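You operate a simulated robot arm through the tools that you are given. There is no shell and no other tool. Be economical: measure what you need, move in short steps, check, and stop when the job is done.

You run a simulated two-armed robot. Do the job below in one go: nothing can be reset, and whatever is moved stays where it is left.

## Task
Hold the dust pan on the top of the white table steady with one hand, lift the purple box of springs out of it with the other and set it down on the top of the white table. Set down upright: purple box of springs.

It is judged by the outcome, as a careful person would: the job done as asked, and still so three seconds after it is handed in. It fails if anything else is knocked over, pushed out of place, dropped, spilled or broken.

## Robot
Two 6-joint arms with two-finger grippers on one trunk, on a base that drives. Base frame: it is fixed to the floor where the robot stands at the start and does not move with it; the origin is under the middle of the robot, x ahead of it, y to its left, z up. Readings come in m, degrees, newtons and seconds.
The left shoulder is at the start at [0.07, 0.176, 1.291], the right one opposite. With the tool pointing down near the work surface each hand reaches from about 0.44 to 0.76 m from the robot's upright axis, wherever it stands, measured 20 degrees to its own side. Places, roughly: top of the white table [1.6, -0.1, 0.8]. Payload 2.45 kg a hand.
The TCP of each hand is the grasp point between the finger pads, 0.026 m short of the fingertips. In the tool frame z runs along the fingers and y along their closing line. Largest opening 0.096 m; the body of the gripper starts 0.069 m behind the TCP.
Orientation is that of the tool frame in the base frame, as a unit quaternion [x, y, z, w]. With the fingers straight down and closing along the base's y, the tool's x points along the base's -x, its y along +y and its z along -z.

## Interface
- The arms move only by the tool jog_arm. It takes "left_steps", "right_steps" or both (then of equal length, played together; a hand with none holds still); each is a list of rows, each a list of 7 numbers: the shift along the tool's x, y, z in units of 100 mm (1.0 is 100 mm), then the turn, a rotation vector about the tool's x, y, z in units of 45 degrees (1.0 is 45 degrees), then the finger opening in m, from 0 to 0.096. In form: [[dx, dy, dz, wx, wy, wz, grip], ...]. A call has 1 to 20 rows; each row is the pose to reach, as a shift and turn from the pose commanded when the call began, along the tool's axes at that moment. A call with a number of a shift or a turn outside -1 to 1 is refused whole. A row lasts 0.2 s, in which the tool goes at most 0.05 m and 8.6 degrees; a call with a longer step from one row to the next is refused whole, and so is a gripper value outside its range. Where a pose cannot be reached the arm comes as near as it can. A force on the tool above 40 N (or 10 N above the force at the start of the call, whichever is more), or a blocked arm, ends the call early, and 0.2 s more pass. Each finger halts on what it meets, pressing with about 40 N; the grip force reading is that of the motor and also rises with nothing between the fingers. The clock runs only during rows and for 0.2 s after the last one: add rows that repeat a pose to give the fingers time. It gives the time, the measured TCP pose, the force on the tool (base axes), the opening and the grip force at its end, in the units of the frame above (readings bear some noise), with the torque about the TCP (base axes, N m) and any sound that the robot's microphone picked up, and new pictures: "show" is both (left out), scene, wrist or none (wrist: the cameras of the hands that moved).
- Cameras (640 x 400 px; columns grow to the right, rows downward): "scene" is now at [0.1181, -0.0145, 1.5807]; the picture's right is [-0.19, -0.98, 0.00], its down [-0.83, 0.16, -0.54] and it looks along [0.53, -0.10, -0.84] (base axes); focal length 288 px, centre (320, 200). "left" rides on the left gripper at [0.082, -0.003, -0.098] in its tool frame; the picture's right is [0.04, 1.00, 0.00], its down [-0.73, 0.03, -0.68] and it looks along [-0.68, 0.03, 0.73] (tool axes); focal length 256 px, centre (320, 200). "right" rides on the right gripper at [0.082, 0.003, -0.098] in its tool frame; the picture's right is [-0.04, 1.00, 0.00], its down [-0.73, -0.03, -0.68] and it looks along [-0.68, -0.03, 0.73] (tool axes); focal length 256 px, centre (320, 200). There is no depth. A picture from a camera that has moved, and an enlarged one, comes with that camera's place and axes in the base frame and with its lens.
- move_column(by): slides the trunk up (or, below 0, down) by that many m; the arms and the scene camera ride with it, the base frame stays. It gives what a move gives, with no picture.
- steer(legs): drives the robot by 1 to 6 legs, each [ahead, left, turn to the left] in m, m and degrees, along the robot's own axes; the way and the turn of a leg run together, so that a leg with both is an arc; at most 1.5 m and 180 degrees a leg. The arms and the cameras ride along, it lands a little off, and it stops where it bumps. It gives what a move gives, and a new picture of the scene camera.
- turn_head(pan, tilt): turns the head with the scene camera to pan (to the left, within 86 degrees either way) and tilt (down, from -29 to 69), counted from straight ahead of the robot. It gives what a move gives, and a new picture of the scene camera.
- zoom(camera, box): a new picture of the part [left, top, right, bottom] of that camera's present view, enlarged. The clock stands still meanwhile.
- hand_in(): hands the job in; it is judged then, once.

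Work in short steps. Places have to be worked out from the pictures, the camera data and where the tool is seen: move nearer, look again, correct. Check each grasp and each placing, and mend what went wrong. You have 120 turns and 260 pictures in all, those below and enlarged ones among them. Open the grippers and draw the arms clear of the work before you hand the job in, unless the task says otherwise; then end with one line.

The tools are called after "Request:" as a command line: name --argument value ..., lists and objects as JSON in quotes. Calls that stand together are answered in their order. jog_arm: Moves the arms, as the interface text tells. Its arguments: {"type":"object","properties":{"left_steps":{"type":"array","items":{"type":"array","items":{"type":"number"}}},"right_steps":{"type":"array","items":{"type":"array","items":{"type":"number"}}},"show":{"type":"string","enum":["both","scene","wrist","none"]}},"required":[]} The other tools are called the same way: move_column (by) slides the trunk up or down; steer (legs) drives the base; turn_head (pan, tilt) turns the head that bears the scene camera; zoom (camera, box) takes an enlarged picture of a part of a camera's view; hand_in () hands the job in.

At the start:

```text
time: 0.0
left_tcp_pos: [0.6444, 0.0299, 1.0003]
left_tcp_rot: [0.0, 1.0, 0.0, -0.001]
left_wrist_force: [-1.0, 1.2, -0.5]
left_ft_torque: [-0.02, 0.01, -0.03]
left_finger_gap: 0.0962
left_finger_force: 0.2
right_tcp_pos: [0.3938, -0.3634, 1.1387]
right_tcp_rot: [0.0, 1.0, 0.001, 0.0]
right_wrist_force: [-0.3, 0.1, 0.2]
right_ft_torque: [-0.02, 0.0, 0.01]
right_finger_gap: 0.0961
right_finger_force: 0.0
trunk travel left (down, up): [-0.776, 0.064]
robot x, y, heading: [0.0004, 0.0004, -0.1]
head pan, tilt: [-10.9, 57.2]
```

scene: 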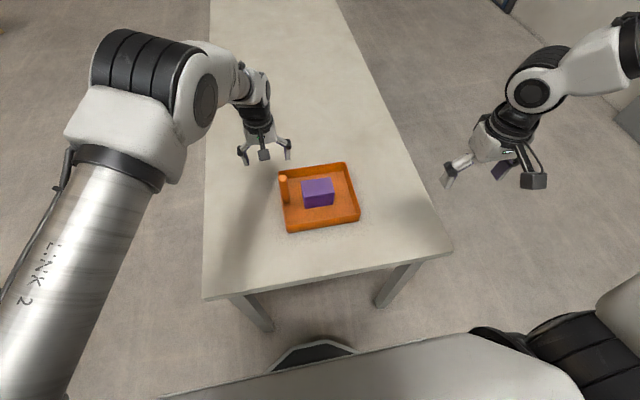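
right: 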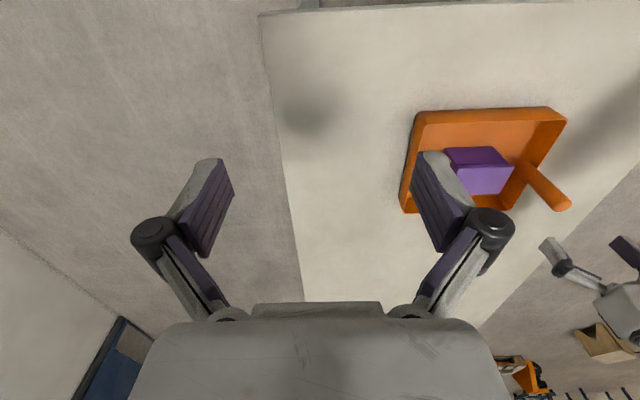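
left: 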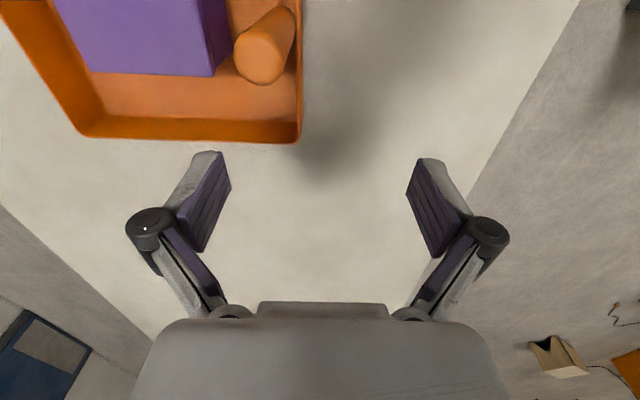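

I'll look closer at the dust pan and box first.

Request:
zoom --camera "scene" --box '[240, 140, 400, 240]'

Request:
zoom --camera "right" --box '[380, 80, 620, 230]'

```text
4.00 times, centred on (320, 190) of scene
camera zoom: at [0.1181, -0.0145, 1.5807], right [-0.19, -0.98, 0.0], down [-0.83, 0.16, -0.54], along [0.53, -0.1, -0.84], focal length 1153 px, centre (320, 240)
```

zoom: 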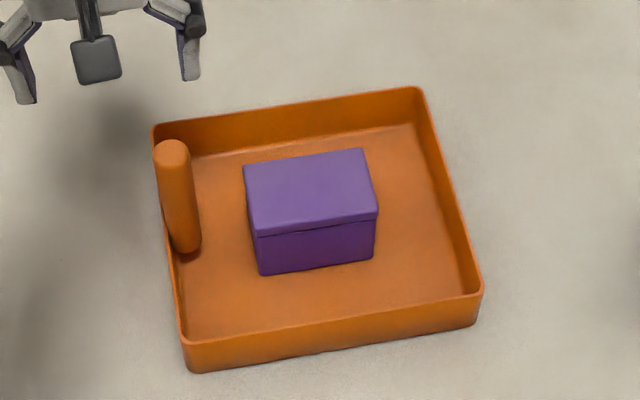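

```text
2.67 times, centred on (500, 155) of right
camera zoom: at [0.3135, -0.3616, 1.2383], right [0.04, 1.0, 0.0], down [0.73, -0.03, 0.68], along [0.68, -0.03, -0.73], focal length 683 px, centre (-160, 320)
```

zoom: 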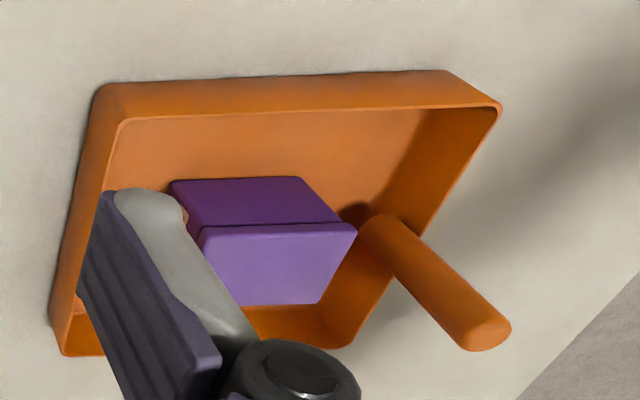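

The pan spans about x 0.51–0.73, y −0.21–0.01. Its handle is a vertical post topping out near (0.60, −0.006, 0.962). The box is about 0.06 (x) × 0.09 (y), centred at (0.617, −0.102) with its top near 0.865. The left hand will take the post tilted from the left and the right hand will take the box closing along x, so I start by turning both wrists while clear of the work.

Request:
jog_arm --left_steps '[[0.07, 0.15, -0.2, 0, 0, 0.16, 0.096], [0.14, 0.3, -0.35, 0, 0, 0.33, 0.096], [0.21, 0.5, -0.5, 0, 0, 0.5, 0.096], [0.28, 0.7, -0.6, 0, 0, 0.66, 0.096], [0.35, 0.85, -0.7, 0, 0, 0.83, 0.096], [0.44, 1.0, -0.8, 0, 0, 1.0, 0.096]]' --right_steps '[[-0.17, 0.1, 0, 0, 0, -0.16, 0.096], [-0.33, 0.2, 0, 0, 0, -0.33, 0.096], [-0.5, 0.3, 0, 0, 0, -0.5, 0.096], [-0.66, 0.4, 0, 0, 0, -0.66, 0.096], [-0.83, 0.5, 0, 0, 0, -0.83, 0.096], [-1.0, 0.6, 0, 0, 0, -1.0, 0.096]]' --show "scene"

```text
time: 1.4
left_tcp_pos: [0.6017, 0.1314, 1.0805]
left_tcp_rot: [0.384, 0.924, -0.002, 0.0]
left_wrist_force: [0.9, 0.5, 0.2]
left_ft_torque: [-0.03, 0.0, 0.0]
left_finger_gap: 0.0959
left_finger_force: 0.0
right_tcp_pos: [0.495, -0.3025, 1.1395]
right_tcp_rot: [-0.383, 0.924, 0.0, 0.0]
right_wrist_force: [0.4, -0.9, 0.5]
right_ft_torque: [-0.02, 0.01, -0.01]
right_finger_gap: 0.0959
right_finger_force: 0.0
trunk travel left (down, up): [-0.776, 0.064]
robot x, y, heading: [0.0002, -0.0008, 0.1]
head pan, tilt: [-10.9, 57.2]
camera scene: at [0.1183, -0.013, 1.5807], right [-0.19, -0.98, 0.0], down [-0.83, 0.16, -0.54], along [0.53, -0.1, -0.84], focal length 288 px, centre (320, 200)
```

scene: 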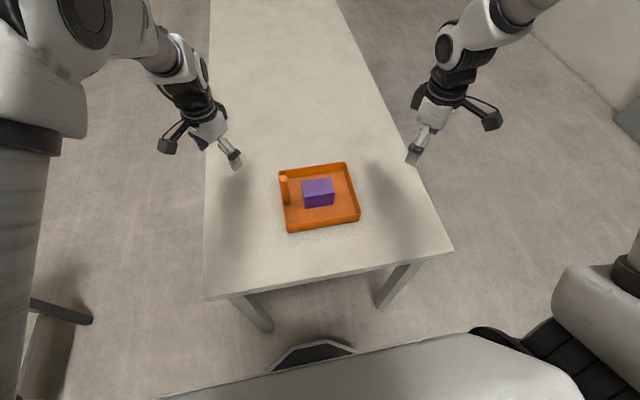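

Both wrists turned 45° as intended, so I finish the second 45° in place.

Request:
jog_arm --left_steps '[[0, 0, 0, 0, 0, 0.16, 0.096], [0, 0, 0, 0, 0, 0.33, 0.096], [0, 0, 0, 0, 0, 0.5, 0.096], [0, 0, 0, 0, 0, 0.66, 0.096], [0, 0, 0, 0, 0, 0.83, 0.096], [0, 0, 0, 0, 0, 1.0, 0.096]]' --right_steps '[[0, 0, 0, 0, 0, -0.16, 0.096], [0, 0, 0, 0, 0, -0.33, 0.096], [0, 0, 0, 0, 0, -0.5, 0.096], [0, 0, 0, 0, 0, -0.66, 0.096], [0, 0, 0, 0, 0, -0.83, 0.096], [0, 0, 0, 0, 0, -1.0, 0.096]]' --show "none"

```text
time: 2.8
left_tcp_pos: [0.6011, 0.1298, 1.0803]
left_tcp_rot: [0.708, 0.706, 0.0, 0.001]
left_wrist_force: [0.6, 0.2, -0.5]
left_ft_torque: [0.01, 0.0, -0.01]
left_finger_gap: 0.0959
left_finger_force: 0.0
right_tcp_pos: [0.494, -0.3042, 1.1393]
right_tcp_rot: [0.708, -0.707, -0.001, 0.0]
right_wrist_force: [0.4, -0.5, 0.8]
right_ft_torque: [0.01, 0.0, 0.04]
right_finger_gap: 0.0957
right_finger_force: 0.1
trunk travel left (down, up): [-0.776, 0.064]
robot x, y, heading: [0.0009, 0.0014, 0.2]
head pan, tilt: [-10.9, 57.2]
```

Both tools now close along x. Next I tilt the left hand so the arm leans to the left, and bring the right hand partway toward the box.

Request:
jog_arm --left_steps '[[0, 0, 0, 0, -0.15, 0, 0.096], [0, 0, 0, 0, -0.3, 0, 0.096], [0, 0, 0, 0, -0.45, 0, 0.096], [0, 0, 0, 0, -0.6, 0, 0.096], [0, 0, 0, 0, -0.75, 0, 0.096], [0, 0, 0, 0, -0.89, 0, 0.096]]' --right_steps '[[-0.14, -0.17, 0.1, 0, 0, 0, 0.096], [-0.28, -0.33, 0.2, 0, 0, 0, 0.096], [-0.42, -0.5, 0.3, 0, 0, 0, 0.096], [-0.56, -0.66, 0.4, 0, 0, 0, 0.096], [-0.7, -0.83, 0.5, 0, 0, 0, 0.096], [-0.84, -1.0, 0.6, 0, 0, 0, 0.096]]'

```text
time: 4.2
left_tcp_pos: [0.6007, 0.1319, 1.0784]
left_tcp_rot: [0.664, 0.664, -0.243, 0.243]
left_wrist_force: [0.0, -0.2, 0.3]
left_ft_torque: [0.0, 0.01, -0.01]
left_finger_gap: 0.096
left_finger_force: 0.2
right_tcp_pos: [0.5953, -0.2197, 1.079]
right_tcp_rot: [0.707, -0.707, -0.001, 0.001]
right_wrist_force: [-0.3, 0.9, -0.4]
right_ft_torque: [0.0, 0.01, 0.0]
right_finger_gap: 0.0962
right_finger_force: 0.0
trunk travel left (down, up): [-0.776, 0.064]
robot x, y, heading: [0.0005, 0.0007, -0.1]
head pan, tilt: [-10.9, 57.2]
camera scene: at [0.1197, -0.0128, 1.5807], right [-0.19, -0.98, 0.0], down [-0.83, 0.16, -0.54], along [0.53, -0.1, -0.84], focal length 288 px, centre (320, 200)
camera right: at [0.5925, -0.3012, 1.1778], right [-1.0, 0.04, 0.0], down [0.03, 0.73, 0.68], along [0.03, 0.68, -0.73], focal length 256 px, centre (320, 200)
camera left: at [0.5986, 0.2564, 1.1015], right [1.0, 0.03, -0.03], down [0.03, -0.12, 0.99], along [0.03, -0.99, -0.12], focal length 256 px, centre (320, 200)
```

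scene: 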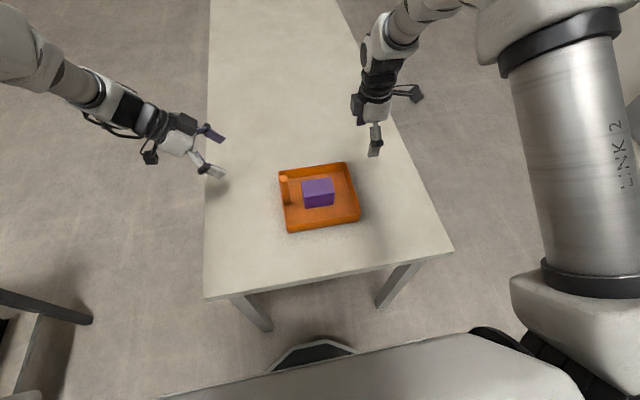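
right: 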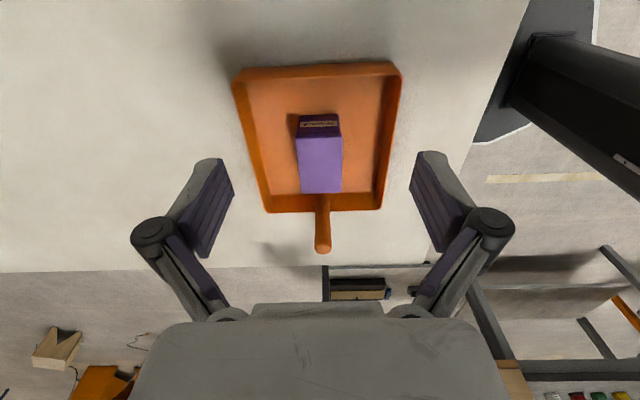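
left: 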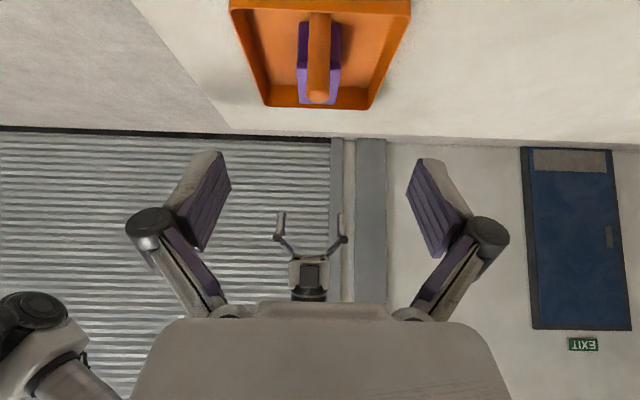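

The views agree: the post is at x≈0.602 with its top at z≈0.963, straight along the left tool's approach line. I bring the left hand in by the first half.

Request:
jog_arm --left_steps '[[-0.02, 0, 0.25, 0, 0, 0, 0.096], [-0.03, 0, 0.5, 0, 0, 0, 0.096], [-0.05, 0, 0.75, 0, 0, 0, 0.096], [-0.07, 0, 1.0, 0, 0, 0, 0.096], [-0.07, 0, 1.0, 0, 0, 0, 0.096]]'

```text
time: 5.4
left_tcp_pos: [0.6007, 0.0609, 1.0075]
left_tcp_rot: [0.665, 0.664, -0.243, 0.243]
left_wrist_force: [-0.1, -0.1, 0.1]
left_ft_torque: [-0.02, 0.02, -0.02]
left_finger_gap: 0.0959
left_finger_force: 0.1
right_tcp_pos: [0.5953, -0.2202, 1.0792]
right_tcp_rot: [0.707, -0.707, 0.0, 0.0]
right_wrist_force: [0.0, 0.8, 0.1]
right_ft_torque: [0.02, 0.01, -0.04]
right_finger_gap: 0.0958
right_finger_force: 0.0
trunk travel left (down, up): [-0.776, 0.064]
robot x, y, heading: [-0.0016, 0.0016, -0.2]
head pan, tilt: [-10.9, 57.2]
camera scene: at [0.1182, -0.0136, 1.5808], right [-0.19, -0.98, 0.0], down [-0.83, 0.16, -0.54], along [0.53, -0.1, -0.84], focal length 288 px, centre (320, 200)
camera left: at [0.5978, 0.1859, 1.0304], right [1.0, 0.03, -0.03], down [0.03, -0.12, 0.99], along [0.03, -0.99, -0.12], focal length 256 px, centre (320, 200)
```

scene: 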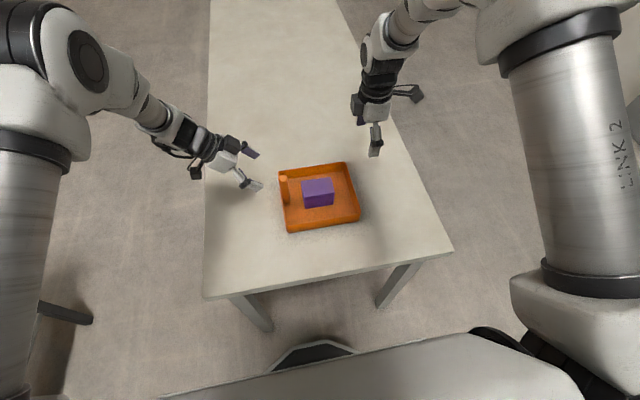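
left: 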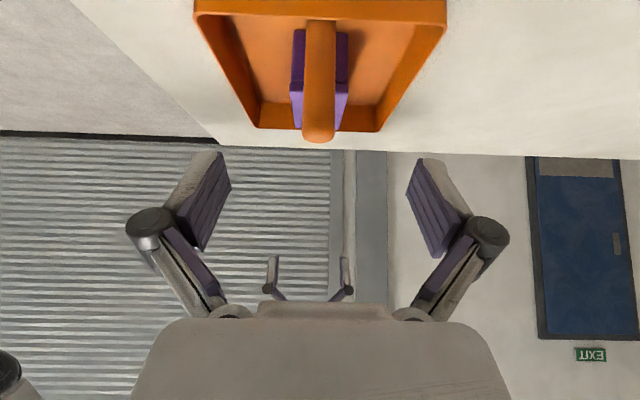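

Post is centred at x≈0.601 between the fingers. I advance the final 0.1 m with the fingers open, and move the right hand up beside it.

Request:
jog_arm --left_steps '[[0, 0, 0.2, 0, 0, 0, 0.096], [0, 0, 0.4, 0, 0, 0, 0.096], [0, 0, 0.6, 0, 0, 0, 0.096], [0, 0, 0.8, 0, 0, 0, 0.096], [0, 0, 1.0, 0, 0, 0, 0.096], [0, 0, 1.0, 0, 0, 0, 0.096]]'

Request:
zoom --camera "scene" --box '[200, 120, 400, 245]'

```text
time: 6.8
left_tcp_pos: [0.6003, -0.0058, 0.9303]
left_tcp_rot: [0.664, 0.664, -0.244, 0.243]
left_wrist_force: [1.3, 0.1, 0.4]
left_ft_torque: [-0.01, 0.03, 0.0]
left_finger_gap: 0.0958
left_finger_force: 0.1
right_tcp_pos: [0.594, -0.2195, 1.0798]
right_tcp_rot: [-0.707, 0.707, 0.0, 0.0]
right_wrist_force: [0.2, -0.1, -0.4]
right_ft_torque: [0.02, 0.02, -0.02]
right_finger_gap: 0.096
right_finger_force: 0.1
trunk travel left (down, up): [-0.776, 0.064]
robot x, y, heading: [-0.0013, 0.0028, 0.1]
head pan, tilt: [-10.9, 57.2]
camera scene: at [0.1179, -0.0141, 1.5808], right [-0.19, -0.98, 0.0], down [-0.83, 0.16, -0.54], along [0.53, -0.1, -0.84], focal length 288 px, centre (320, 200)
camera left: at [0.5975, 0.1202, 0.9541], right [1.0, 0.03, -0.03], down [0.03, -0.12, 0.99], along [0.03, -0.99, -0.12], focal length 256 px, centre (320, 200)
```

scene: 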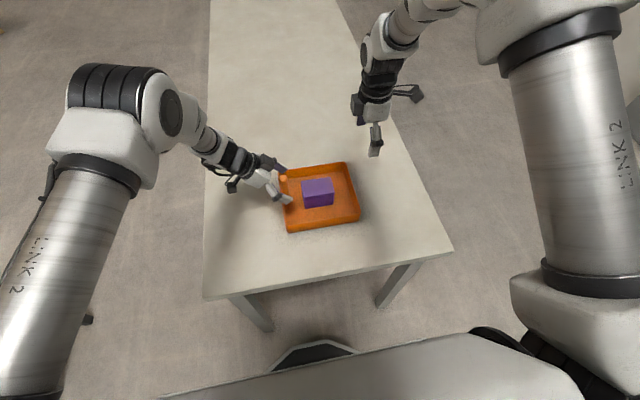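
left: 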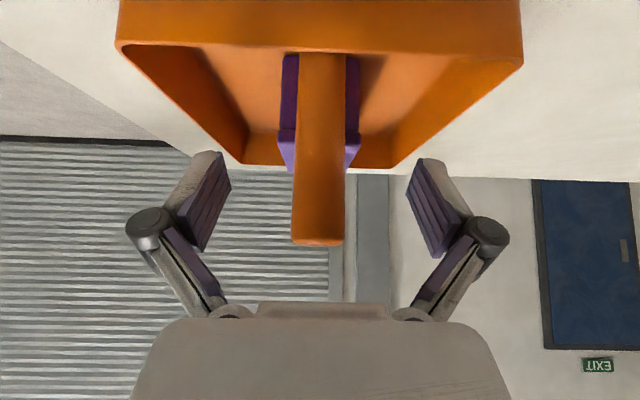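

```text
3.20 times, centred on (300, 182) of scene
camera zoom: at [0.1179, -0.0141, 1.5808], right [-0.19, -0.98, 0.0], down [-0.83, 0.16, -0.54], along [0.53, -0.1, -0.84], focal length 922 px, centre (384, 256)
```

zoom: 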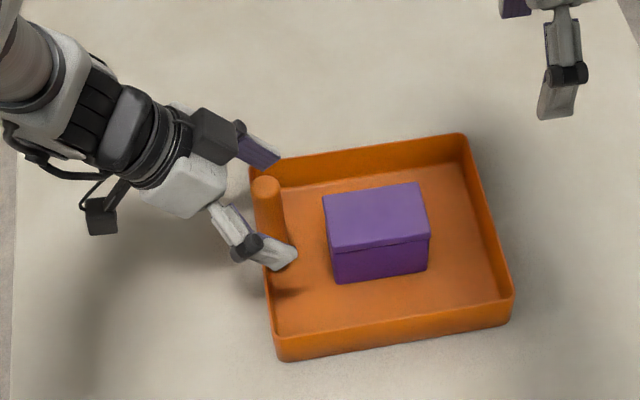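

The post sits centred between the pads. I close the left hand on it gently in place.

Request:
jog_arm --left_steps '[[0, 0, 0, 0, 0, 0, 0.06], [0, 0, 0, 0, 0, 0, 0.036], [0, 0, 0, 0, 0, 0, 0.028], [0, 0, 0, 0, 0, 0, 0.02], [0, 0, 0, 0, 0, 0, 0.015], [0, 0, 0, 0, 0, 0, 0.015]]'

Request:
zoom --camera "scene" --box '[200, 120, 400, 245]'

```text
time: 8.2
left_tcp_pos: [0.6012, -0.0061, 0.9311]
left_tcp_rot: [0.664, 0.664, -0.243, 0.243]
left_wrist_force: [-0.5, 0.4, 0.3]
left_ft_torque: [0.0, 0.01, -0.03]
left_finger_gap: 0.0233
left_finger_force: 40.0
right_tcp_pos: [0.5939, -0.2205, 1.0775]
right_tcp_rot: [0.707, -0.707, -0.001, 0.0]
right_wrist_force: [0.1, 0.5, -0.7]
right_ft_torque: [0.02, 0.02, -0.02]
right_finger_gap: 0.096
right_finger_force: 0.1
trunk travel left (down, up): [-0.776, 0.064]
robot x, y, heading: [-0.0011, -0.0023, -0.0]
head pan, tilt: [-10.9, 57.2]
camera scene: at [0.118, -0.0143, 1.5808], right [-0.19, -0.98, 0.0], down [-0.83, 0.16, -0.54], along [0.53, -0.1, -0.84], focal length 288 px, centre (320, 200)
camera left: at [0.5975, 0.1202, 0.9543], right [1.0, 0.03, -0.03], down [0.03, -0.12, 0.99], along [0.03, -0.99, -0.12], focal length 256 px, centre (320, 200)
```

scene: 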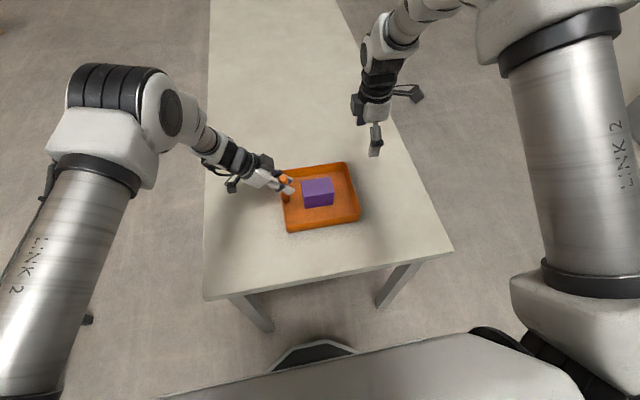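
left: 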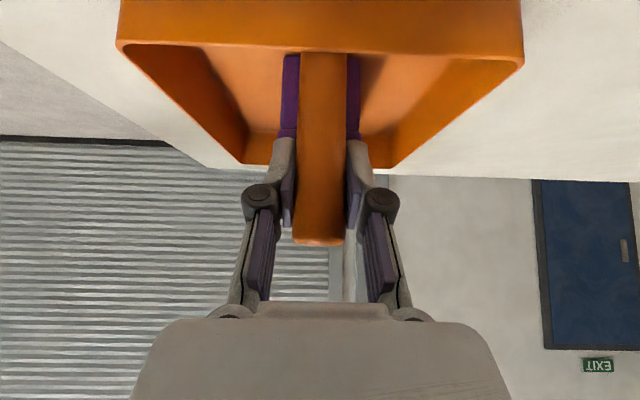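

```text
3.20 times, centred on (300, 182) of scene
camera zoom: at [0.118, -0.0143, 1.5808], right [-0.19, -0.98, 0.0], down [-0.83, 0.16, -0.54], along [0.53, -0.1, -0.84], focal length 922 px, centre (384, 256)
```

zoom: 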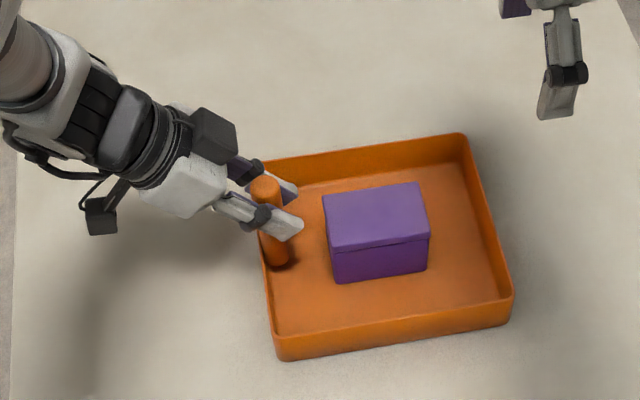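

The post is firmly held (gap 0.0233, force 40) and the pan hasn't moved. Now I zoom both cameras to refine the box position and height.

Request:
zoom --camera "right" --box '[220, 50, 420, 175]'

Request:
zoom --camera "right" --box '[270, 90, 370, 205]'

Request:
zoom --camera "scene" --box '[275, 155, 365, 235]'

```text
3.20 times, centred on (320, 112) of right
camera zoom: at [0.5911, -0.3025, 1.1783], right [-1.0, 0.04, 0.0], down [0.03, 0.73, 0.68], along [0.03, 0.68, -0.73], focal length 819 px, centre (320, 480)
```

zoom: 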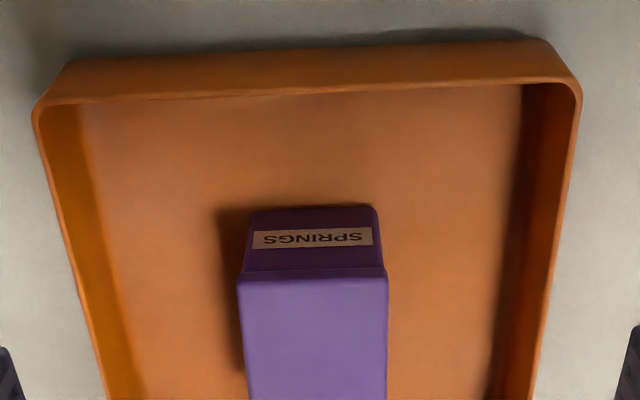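

```text
3.48 times, centred on (320, 148) of right
camera zoom: at [0.5911, -0.3025, 1.1783], right [-1.0, 0.04, 0.0], down [0.03, 0.73, 0.68], along [0.03, 0.68, -0.73], focal length 890 px, centre (320, 383)
```

zoom: 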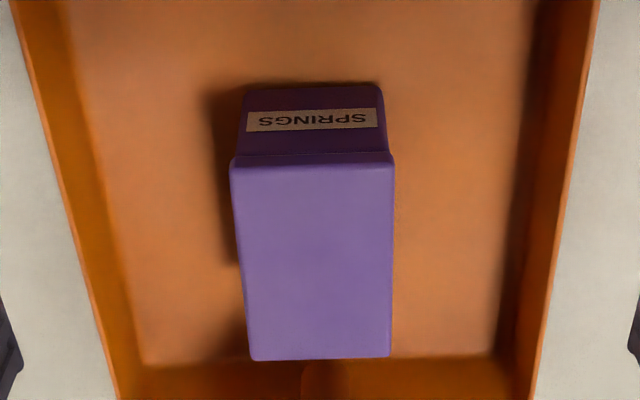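

```text
5.00 times, centred on (320, 195) of scene
camera zoom: at [0.118, -0.0143, 1.5808], right [-0.19, -0.98, 0.0], down [-0.83, 0.16, -0.54], along [0.53, -0.1, -0.84], focal length 1441 px, centre (320, 225)
```

zoom: 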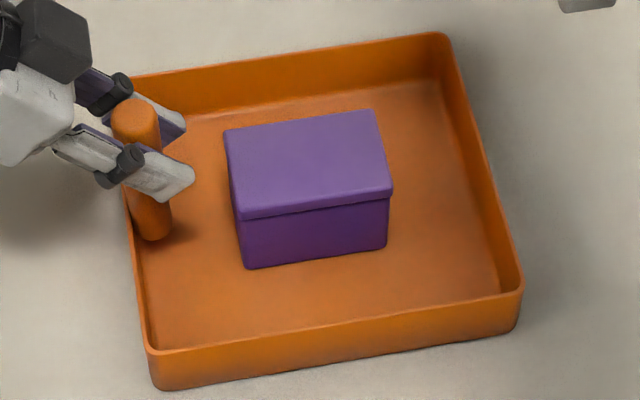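

Triangulating with both cameras, the box top is higher than I first thought: z≈0.89, centre ≈ (0.6005, −0.101), and the pan floor is about 0.82. I move the right hand over it, staying high.

Request:
jog_arm --right_steps '[[-0.2, -0.02, 0.06, 0, 0, 0, 0.096], [-0.4, -0.03, 0.12, 0, 0, 0, 0.096], [-0.6, -0.05, 0.18, 0, 0, 0, 0.096], [-0.8, -0.06, 0.24, 0, 0, 0, 0.096], [-1.0, -0.066, 0.3, 0, 0, 0, 0.096], [-1.0, -0.066, 0.3, 0, 0, 0, 0.096]]'

Request:
zoom --camera "scene" --box '[200, 120, 400, 245]'

```text
time: 9.6
left_tcp_pos: [0.6001, -0.0049, 0.9311]
left_tcp_rot: [0.664, 0.664, -0.244, 0.243]
left_wrist_force: [-0.7, -0.1, 0.1]
left_ft_torque: [0.02, 0.01, -0.05]
left_finger_gap: 0.0235
left_finger_force: 40.0
right_tcp_pos: [0.6014, -0.12, 1.0504]
right_tcp_rot: [-0.707, 0.707, 0.0, 0.0]
right_wrist_force: [-0.1, 0.2, 0.0]
right_ft_torque: [-0.02, 0.0, -0.03]
right_finger_gap: 0.096
right_finger_force: 0.1
trunk travel left (down, up): [-0.776, 0.064]
robot x, y, heading: [0.0009, -0.0008, 0.1]
head pan, tilt: [-10.9, 57.2]
camera scene: at [0.1181, -0.0144, 1.5808], right [-0.19, -0.98, 0.0], down [-0.83, 0.16, -0.54], along [0.53, -0.1, -0.84], focal length 288 px, centre (320, 200)
camera right: at [0.5986, -0.2031, 1.1488], right [-1.0, 0.04, 0.0], down [0.03, 0.73, 0.68], along [0.03, 0.68, -0.73], focal length 256 px, centre (320, 200)
```

scene: 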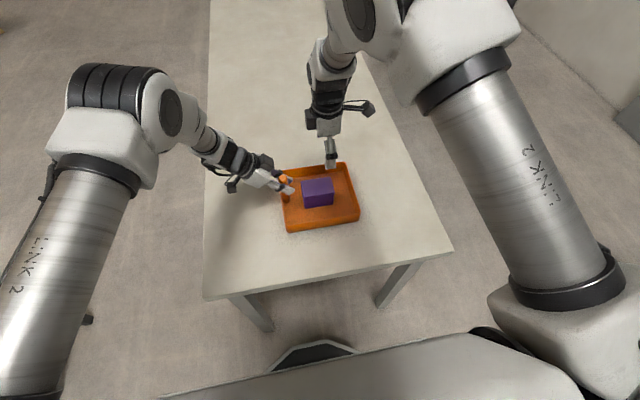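
right: 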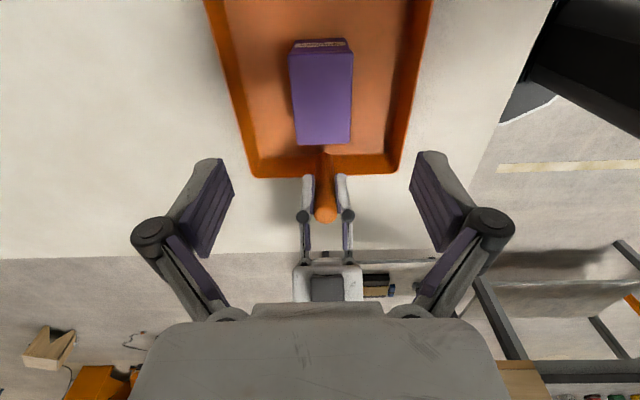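

```text
3.20 times, centred on (300, 182) of scene
camera zoom: at [0.1181, -0.0144, 1.5808], right [-0.19, -0.98, 0.0], down [-0.83, 0.16, -0.54], along [0.53, -0.1, -0.84], focal length 922 px, centre (384, 256)
```

zoom: 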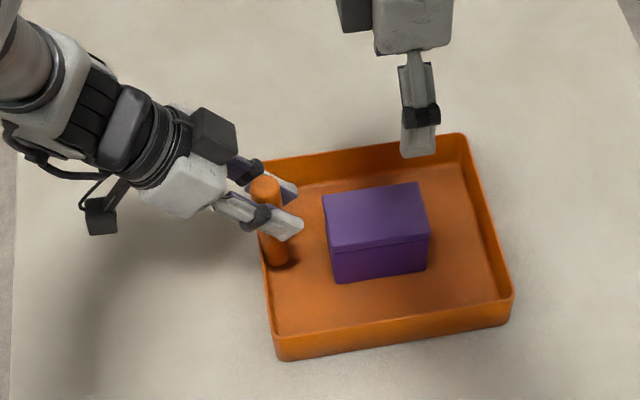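

The fingers straddle the box, centred at x≈0.602, y≈−0.098. I descend to z 0.95, with the tips just above the box.

Request:
jog_arm --right_steps '[[-0.06, 0, 0.2, 0, 0, 0, 0.096], [-0.12, 0, 0.4, 0, 0, 0, 0.096], [-0.18, 0, 0.6, 0, 0, 0, 0.096], [-0.18, 0, 0.8, 0, 0, 0, 0.096], [-0.18, 0, 1.0, 0, 0, 0, 0.096], [-0.18, 0, 1.0, 0, 0, 0, 0.096]]'

Request:
zoom --camera "scene" --box '[240, 120, 400, 220]'

```text
time: 11.0
left_tcp_pos: [0.6, -0.0057, 0.9309]
left_tcp_rot: [0.664, 0.664, -0.243, 0.243]
left_wrist_force: [-0.9, 0.2, 0.5]
left_ft_torque: [-0.04, 0.04, -0.06]
left_finger_gap: 0.0238
left_finger_force: 40.4
right_tcp_pos: [0.6021, -0.1035, 0.9503]
right_tcp_rot: [-0.707, 0.707, 0.0, 0.001]
right_wrist_force: [0.9, 0.3, -1.2]
right_ft_torque: [0.01, 0.02, 0.01]
right_finger_gap: 0.096
right_finger_force: 0.0
trunk travel left (down, up): [-0.776, 0.064]
robot x, y, heading: [0.0026, -0.0019, -0.1]
head pan, tilt: [-10.9, 57.2]
camera scene: at [0.118, -0.0143, 1.5808], right [-0.19, -0.98, 0.0], down [-0.83, 0.16, -0.54], along [0.53, -0.1, -0.84], focal length 288 px, centre (320, 200)
camera right: at [0.5983, -0.1847, 1.0497], right [-1.0, 0.04, 0.0], down [0.03, 0.73, 0.68], along [0.03, 0.68, -0.73], focal length 256 px, centre (320, 200)
```

scene: 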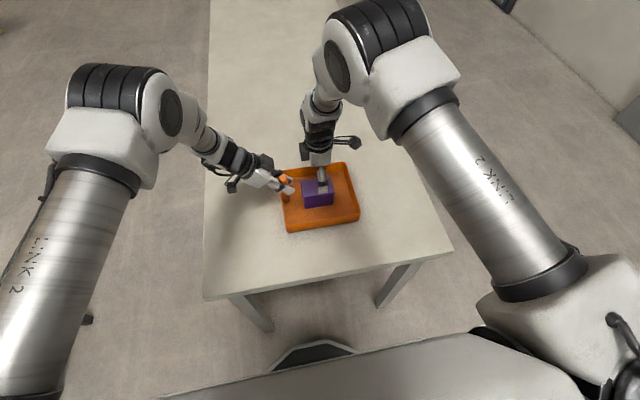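
right: 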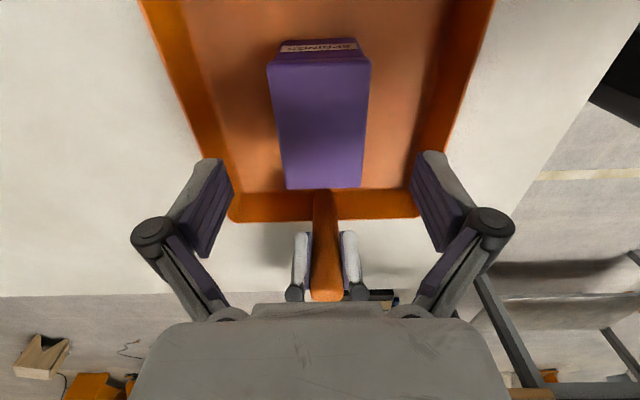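

```text
4.00 times, centred on (320, 170) of scene
camera zoom: at [0.118, -0.0143, 1.5808], right [-0.19, -0.98, 0.0], down [-0.83, 0.16, -0.54], along [0.53, -0.1, -0.84], focal length 1153 px, centre (320, 320)
```

zoom: 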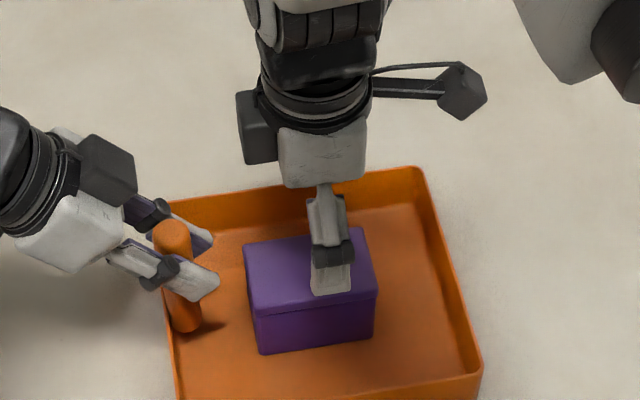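

The box is aligned and centred between the fingers, about 1 mm off in x. I descend to z≈0.863, shifting y a little away from the left hand for clearance.

Request:
jog_arm --right_steps '[[0.07, 0, 0.15, 0, 0, 0, 0.096], [0.07, 0, 0.3, 0, 0, 0, 0.096], [0.07, 0, 0.45, 0, 0, 0, 0.096], [0.07, 0, 0.6, 0, 0, 0, 0.096], [0.07, 0, 0.75, 0, 0, 0, 0.096], [0.07, 0, 0.87, 0, 0, 0, 0.096], [0.07, 0, 0.87, 0, 0, 0, 0.096]]'

Request:
zoom --camera "scene" --box '[240, 120, 400, 220]'

```text
time: 12.6
left_tcp_pos: [0.6009, -0.0055, 0.9313]
left_tcp_rot: [0.664, 0.665, -0.243, 0.242]
left_wrist_force: [-0.1, -0.6, 0.0]
left_ft_torque: [-0.02, 0.01, -0.02]
left_finger_gap: 0.0235
left_finger_force: 40.0
right_tcp_pos: [0.6006, -0.1105, 0.8624]
right_tcp_rot: [0.707, -0.707, 0.0, 0.001]
right_wrist_force: [-0.3, 0.0, -0.3]
right_ft_torque: [0.02, 0.0, 0.0]
right_finger_gap: 0.096
right_finger_force: 0.1
trunk travel left (down, up): [-0.776, 0.064]
robot x, y, heading: [-0.0004, -0.0004, 0.2]
head pan, tilt: [-10.9, 57.2]
camera scene: at [0.1181, -0.0144, 1.5808], right [-0.19, -0.98, 0.0], down [-0.83, 0.16, -0.54], along [0.53, -0.1, -0.84], focal length 288 px, centre (320, 200)
camera right: at [0.5981, -0.1916, 0.9622], right [-1.0, 0.04, 0.0], down [0.03, 0.73, 0.68], along [0.03, 0.68, -0.73], focal length 256 px, centre (320, 200)
```

scene: 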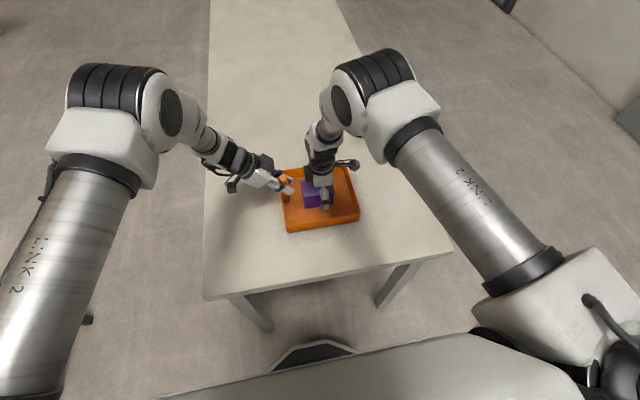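
right: 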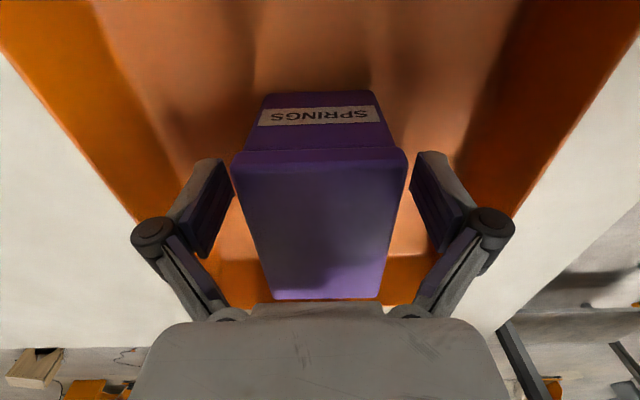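

```text
4.00 times, centred on (320, 170) of scene
camera zoom: at [0.1181, -0.0144, 1.5808], right [-0.19, -0.98, 0.0], down [-0.83, 0.16, -0.54], along [0.53, -0.1, -0.84], focal length 1153 px, centre (320, 320)
```

zoom: 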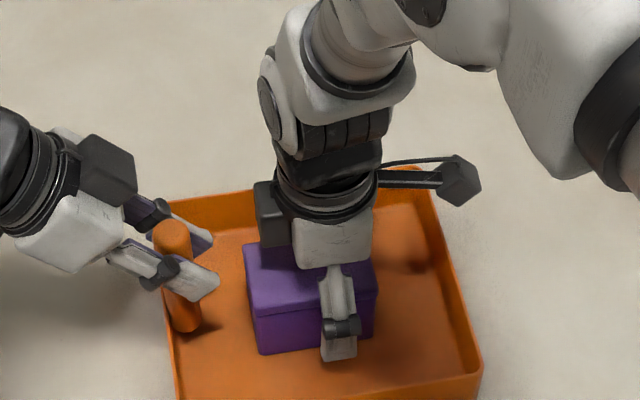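

The fingers straddle the box evenly with clearance from the pan and the left hand. Closing.

Request:
jog_arm --right_steps '[[0, 0, 0, 0, 0, 0, 0.075], [0, 0, 0, 0, 0, 0, 0.064], [0, 0, 0, 0, 0, 0, 0.056], [0, 0, 0, 0, 0, 0, 0.048], [0, 0, 0, 0, 0, 0, 0.045], [0, 0, 0, 0, 0, 0, 0.045]]' --show "wrist"

```text
time: 14.0
left_tcp_pos: [0.6007, -0.0061, 0.9315]
left_tcp_rot: [0.665, 0.664, -0.243, 0.242]
left_wrist_force: [0.6, -1.0, 0.8]
left_ft_torque: [0.01, 0.04, -0.04]
left_finger_gap: 0.0235
left_finger_force: 39.4
right_tcp_pos: [0.6008, -0.1097, 0.8632]
right_tcp_rot: [-0.707, 0.707, 0.0, 0.0]
right_wrist_force: [-0.2, 0.3, 0.3]
right_ft_torque: [-0.01, 0.01, -0.02]
right_finger_gap: 0.0578
right_finger_force: 40.4
trunk travel left (down, up): [-0.776, 0.064]
robot x, y, heading: [0.0015, 0.0014, 0.2]
head pan, tilt: [-10.9, 57.2]
camera right: at [0.5979, -0.1916, 0.9623], right [-1.0, 0.04, 0.0], down [0.03, 0.73, 0.68], along [0.03, 0.68, -0.73], focal length 256 px, centre (320, 200)
```

right: 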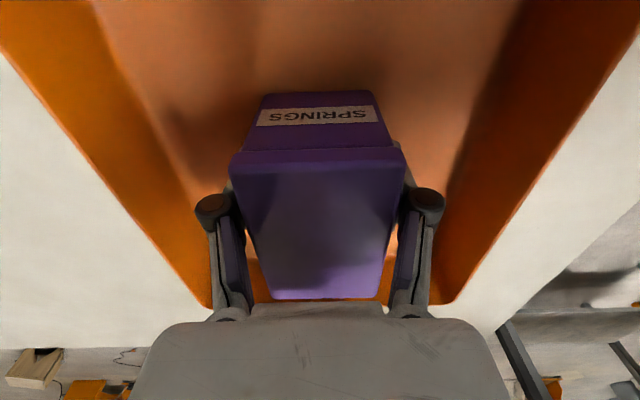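

The box is gripped at 0.0578. I lift straight up 0.09 m and check that both body and lid come along.

Request:
jog_arm --right_steps '[[0, 0, -0.08, 0, 0, 0, 0.045], [0, 0, -0.2, 0, 0, 0, 0.045], [0, 0, -0.35, 0, 0, 0, 0.045], [0, 0, -0.5, 0, 0, 0, 0.045], [0, 0, -0.65, 0, 0, 0, 0.045], [0, 0, -0.8, 0, 0, 0, 0.045], [0, 0, -0.9, 0, 0, 0, 0.045], [0, 0, -0.9, 0, 0, 0, 0.045]]'

Request:
zoom --camera "scene" --box '[240, 120, 400, 220]'

```text
time: 15.8
left_tcp_pos: [0.6008, -0.0047, 0.931]
left_tcp_rot: [0.664, 0.664, -0.243, 0.243]
left_wrist_force: [-1.1, -1.3, 1.6]
left_ft_torque: [0.05, 0.03, 0.01]
left_finger_gap: 0.0234
left_finger_force: 39.9
right_tcp_pos: [0.6017, -0.1106, 0.9518]
right_tcp_rot: [0.707, -0.707, 0.0, 0.0]
right_wrist_force: [-0.5, 0.4, -2.1]
right_ft_torque: [0.0, 0.0, -0.01]
right_finger_gap: 0.0576
right_finger_force: 39.9
trunk travel left (down, up): [-0.776, 0.064]
robot x, y, heading: [0.0033, 0.0002, 0.1]
head pan, tilt: [-10.9, 57.2]
camera scene: at [0.1182, -0.0145, 1.5808], right [-0.19, -0.98, 0.0], down [-0.83, 0.16, -0.54], along [0.53, -0.1, -0.84], focal length 288 px, centre (320, 200)
camera right: at [0.5989, -0.1922, 1.0511], right [-1.0, 0.04, 0.0], down [0.03, 0.73, 0.68], along [0.03, 0.68, -0.73], focal length 256 px, centre (320, 200)
```

scene: 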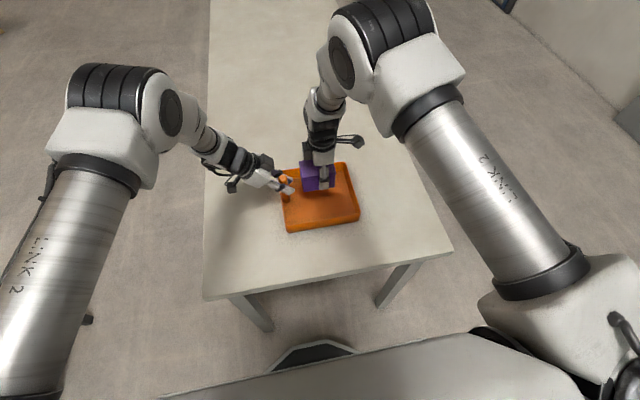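
right: 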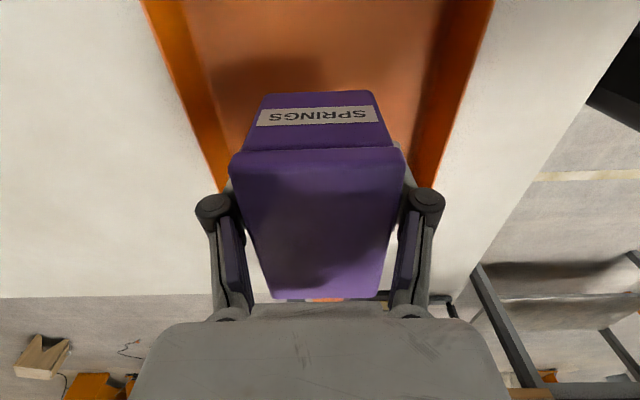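

```text
4.00 times, centred on (320, 170) of scene
camera zoom: at [0.1182, -0.0145, 1.5808], right [-0.19, -0.98, 0.0], down [-0.83, 0.16, -0.54], along [0.53, -0.1, -0.84], focal length 1153 px, centre (320, 320)
```

zoom: 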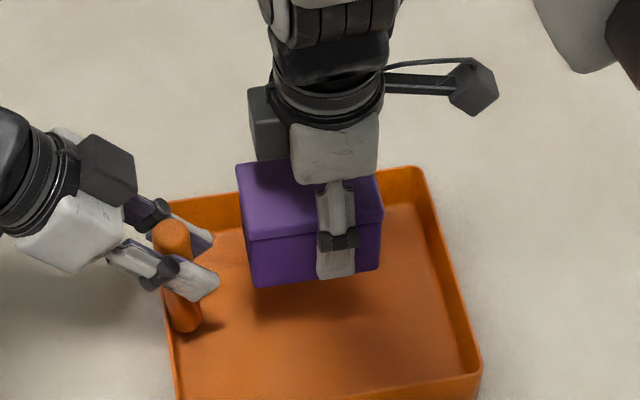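

The box came out level and whole, its bottom well above the pan rim. I carry it to the right, off the pan.

Request:
jog_arm --right_steps '[[0.1, 0, -0.05, 0, 0, 0, 0.045], [0.28, 0, -0.1, 0, 0, 0, 0.045], [0.46, 0, -0.1, 0, 0, 0, 0.045], [0.64, 0, -0.1, 0, 0, 0, 0.045], [0.82, 0, -0.1, 0, 0, 0, 0.045], [1.0, 0, -0.1, 0, 0, 0, 0.045]]' --show "none"

Request:
jog_arm --right_steps '[[0.18, 0, 0, 0, 0, 0, 0.045], [0.36, 0, 0, 0, 0, 0, 0.045], [0.54, 0, 0, 0, 0, 0, 0.045], [0.72, 0, 0, 0, 0, 0, 0.045], [0.9, 0, 0, 0, 0, 0, 0.045], [1.0, 0, 0, 0, 0, 0, 0.045], [1.0, 0, 0, 0, 0, 0, 0.045]]'

```text
time: 17.2
left_tcp_pos: [0.6005, -0.0062, 0.931]
left_tcp_rot: [0.664, 0.664, -0.244, 0.243]
left_wrist_force: [-0.5, -0.9, 1.9]
left_ft_torque: [-0.04, 0.0, 0.04]
left_finger_gap: 0.0234
left_finger_force: 40.0
right_tcp_pos: [0.6012, -0.2117, 0.9619]
right_tcp_rot: [0.707, -0.707, 0.0, 0.0]
right_wrist_force: [0.1, 0.6, -2.2]
right_ft_torque: [-0.01, -0.01, 0.0]
right_finger_gap: 0.0576
right_finger_force: 39.8
trunk travel left (down, up): [-0.776, 0.064]
robot x, y, heading: [-0.001, -0.0021, -0.1]
head pan, tilt: [-10.9, 57.2]
```

```text
time: 18.8
left_tcp_pos: [0.6009, -0.0064, 0.9315]
left_tcp_rot: [0.664, 0.664, -0.244, 0.242]
left_wrist_force: [-0.1, 0.2, 2.7]
left_ft_torque: [0.08, 0.03, -0.01]
left_finger_gap: 0.0236
left_finger_force: 40.5
right_tcp_pos: [0.6023, -0.3107, 0.9611]
right_tcp_rot: [0.707, -0.707, 0.001, 0.0]
right_wrist_force: [-0.4, -0.3, -2.4]
right_ft_torque: [-0.02, 0.0, 0.02]
right_finger_gap: 0.0576
right_finger_force: 40.1
trunk travel left (down, up): [-0.776, 0.064]
robot x, y, heading: [-0.0017, -0.0009, 0.3]
head pan, tilt: [-10.9, 57.2]
camera scene: at [0.1183, -0.0147, 1.5807], right [-0.19, -0.98, 0.0], down [-0.83, 0.16, -0.54], along [0.53, -0.1, -0.84], focal length 288 px, centre (320, 200)
camera right: at [0.5993, -0.3925, 1.0613], right [-1.0, 0.04, 0.0], down [0.03, 0.73, 0.68], along [0.03, 0.68, -0.73], focal length 256 px, centre (320, 200)
```

scene: 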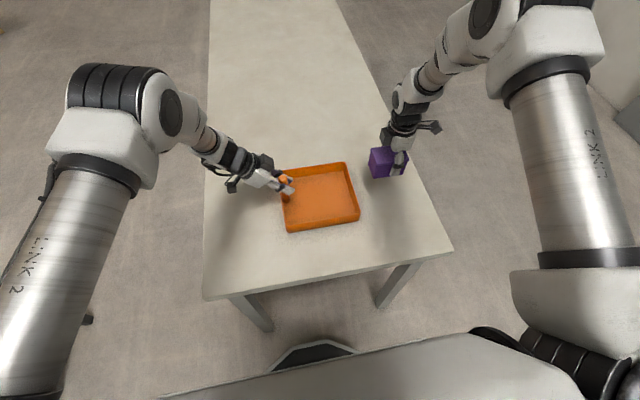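
right: 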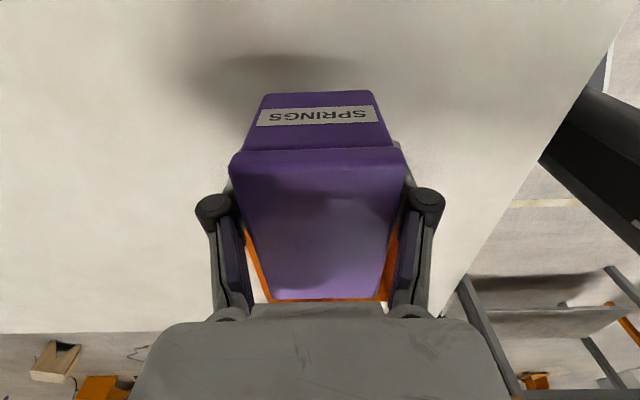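

The box is over clear table between the pan and the table edge. Contact should come at TCP z≈0.855–0.86, so I lower to 0.868 first.

Request:
jog_arm --right_steps '[[0, 0, 0.2, 0, 0, 0, 0.045], [0, 0, 0.4, 0, 0, 0, 0.045], [0, 0, 0.6, 0, 0, 0, 0.045], [0, 0, 0.75, 0, 0, 0, 0.045], [0, 0, 0.86, 0, 0, 0, 0.045], [0, 0, 0.93, 0, 0, 0, 0.045], [0, 0, 0.93, 0, 0, 0, 0.045]]'

Request:
zoom --camera "scene" --box '[320, 120, 460, 220]'

```text
time: 20.4
left_tcp_pos: [0.6006, -0.0055, 0.9313]
left_tcp_rot: [0.664, 0.664, -0.244, 0.242]
left_wrist_force: [-0.9, 0.2, 0.7]
left_ft_torque: [0.02, 0.05, -0.03]
left_finger_gap: 0.0236
left_finger_force: 40.7
right_tcp_pos: [0.6003, -0.3098, 0.8686]
right_tcp_rot: [0.707, -0.707, 0.0, 0.001]
right_wrist_force: [-0.6, 0.3, -2.9]
right_ft_torque: [-0.06, -0.03, 0.03]
right_finger_gap: 0.0577
right_finger_force: 40.0
trunk travel left (down, up): [-0.776, 0.064]
robot x, y, heading: [-0.0002, 0.0012, -0.1]
head pan, tilt: [-10.9, 57.2]
camera scene: at [0.1182, -0.0147, 1.5807], right [-0.19, -0.98, 0.0], down [-0.83, 0.16, -0.54], along [0.53, -0.1, -0.84], focal length 288 px, centre (320, 200)
camera right: at [0.5988, -0.3918, 0.9686], right [-1.0, 0.04, 0.0], down [0.03, 0.73, 0.68], along [0.03, 0.68, -0.73], focal length 256 px, centre (320, 200)
```

scene: 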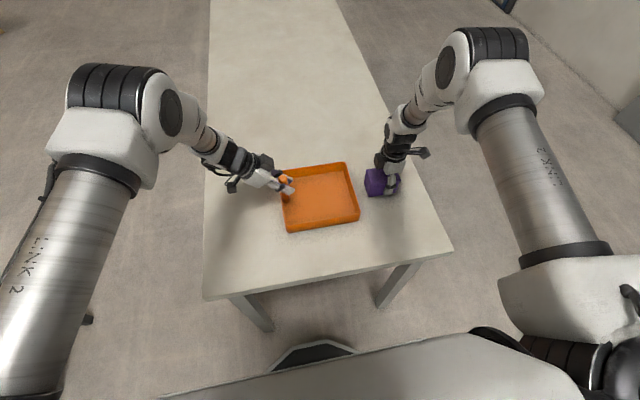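
right: 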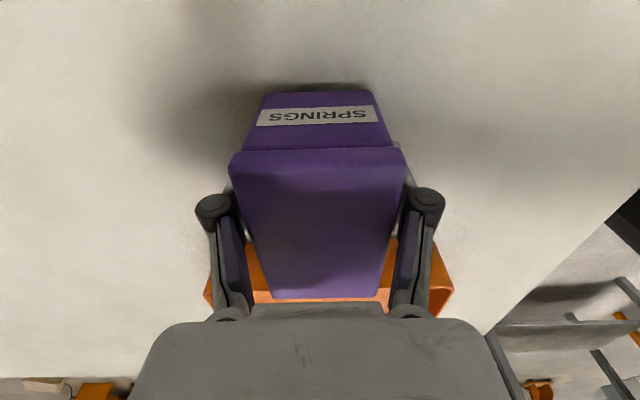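

```text
4.00 times, centred on (390, 170) of scene
camera zoom: at [0.1182, -0.0147, 1.5807], right [-0.19, -0.98, 0.0], down [-0.83, 0.16, -0.54], along [0.53, -0.1, -0.84], focal length 1153 px, centre (40, 320)
```

zoom: 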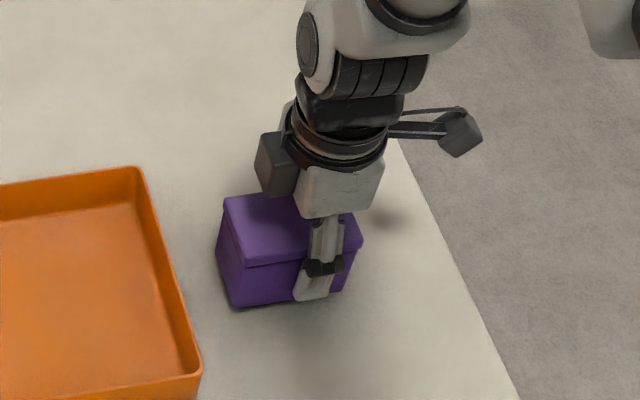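

Still just above the table, well inside the edge. I lower in 2 mm steps watching the force.

Request:
jog_arm --right_steps '[[0, 0, 0.02, 0, 0, 0, 0.045], [0, 0, 0.04, 0, 0, 0, 0.045], [0, 0, 0.06, 0, 0, 0, 0.045], [0, 0, 0.07, 0, 0, 0, 0.045], [0, 0, 0.08, 0, 0, 0, 0.045], [0, 0, 0.08, 0, 0, 0, 0.045]]' --show "none"

```text
time: 21.8
left_tcp_pos: [0.6001, -0.0056, 0.9323]
left_tcp_rot: [0.664, 0.664, -0.244, 0.243]
left_wrist_force: [-0.5, -0.8, 0.2]
left_ft_torque: [-0.03, 0.04, 0.02]
left_finger_gap: 0.0235
left_finger_force: 39.9
right_tcp_pos: [0.6007, -0.309, 0.8611]
right_tcp_rot: [0.707, -0.707, 0.0, 0.0]
right_wrist_force: [0.5, 0.5, -2.8]
right_ft_torque: [-0.03, -0.03, -0.03]
right_finger_gap: 0.0577
right_finger_force: 40.1
trunk travel left (down, up): [-0.776, 0.064]
robot x, y, heading: [-0.002, 0.0013, 0.1]
head pan, tilt: [-10.9, 57.2]
```

Still carrying the weight (−2.8 N), so no contact yet. Continue down in 1 mm steps.

Request:
jog_arm --right_steps '[[0, 0, 0.01, 0, 0, 0, 0.045], [0, 0, 0.02, 0, 0, 0, 0.045], [0, 0, 0.03, 0, 0, 0, 0.045], [0, 0, 0.03, 0, 0, 0, 0.045]]' --show "wrist"

```text
time: 22.8
left_tcp_pos: [0.5993, -0.0045, 0.9306]
left_tcp_rot: [0.664, 0.664, -0.242, 0.244]
left_wrist_force: [0.5, 0.0, -0.8]
left_ft_torque: [0.11, -0.01, -0.02]
left_finger_gap: 0.0235
left_finger_force: 40.2
right_tcp_pos: [0.6025, -0.3101, 0.8591]
right_tcp_rot: [0.707, -0.707, 0.001, -0.001]
right_wrist_force: [1.3, -2.4, 6.6]
right_ft_torque: [0.16, 0.25, 0.09]
right_finger_gap: 0.0575
right_finger_force: 40.3
trunk travel left (down, up): [-0.776, 0.064]
robot x, y, heading: [-0.0011, -0.0028, 0.0]
head pan, tilt: [-10.9, 57.2]
camera right: at [0.5989, -0.3916, 0.9583], right [-1.0, 0.04, 0.0], down [0.03, 0.73, 0.68], along [0.03, 0.68, -0.73], focal length 256 px, centre (320, 200)
```

right: 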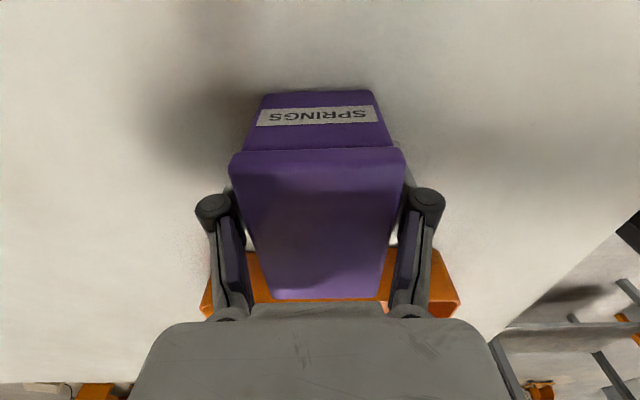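

The force flipped to +6.6 N, so the box is resting on the table. I open the right fingers in place.

Request:
jog_arm --right_steps '[[0, 0, 0, 0, 0, 0, 0.062], [0, 0, 0, 0, 0, 0, 0.075], [0, 0, 0, 0, 0, 0, 0.096], [0, 0, 0, 0, 0, 0, 0.096]]' --show "wrist"

```text
time: 23.8
left_tcp_pos: [0.6, -0.0051, 0.9308]
left_tcp_rot: [0.664, 0.664, -0.243, 0.242]
left_wrist_force: [0.1, 0.3, -0.7]
left_ft_torque: [-0.05, -0.03, 0.09]
left_finger_gap: 0.0234
left_finger_force: 40.2
right_tcp_pos: [0.6018, -0.3088, 0.858]
right_tcp_rot: [-0.707, 0.707, 0.0, 0.0]
right_wrist_force: [0.8, 0.5, -0.7]
right_ft_torque: [0.01, 0.0, -0.02]
right_finger_gap: 0.096
right_finger_force: 0.1
trunk travel left (down, up): [-0.776, 0.064]
robot x, y, heading: [0.0008, -0.0016, 0.1]
head pan, tilt: [-10.9, 57.2]
camera right: at [0.5989, -0.3914, 0.9577], right [-1.0, 0.04, 0.0], down [0.03, 0.73, 0.68], along [0.03, 0.68, -0.73], focal length 256 px, centre (320, 200)
```

right: 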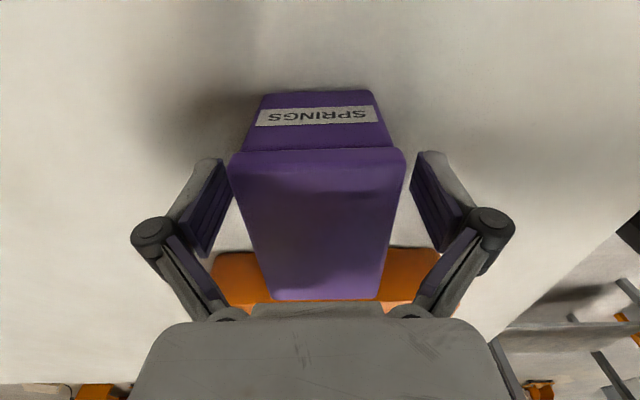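

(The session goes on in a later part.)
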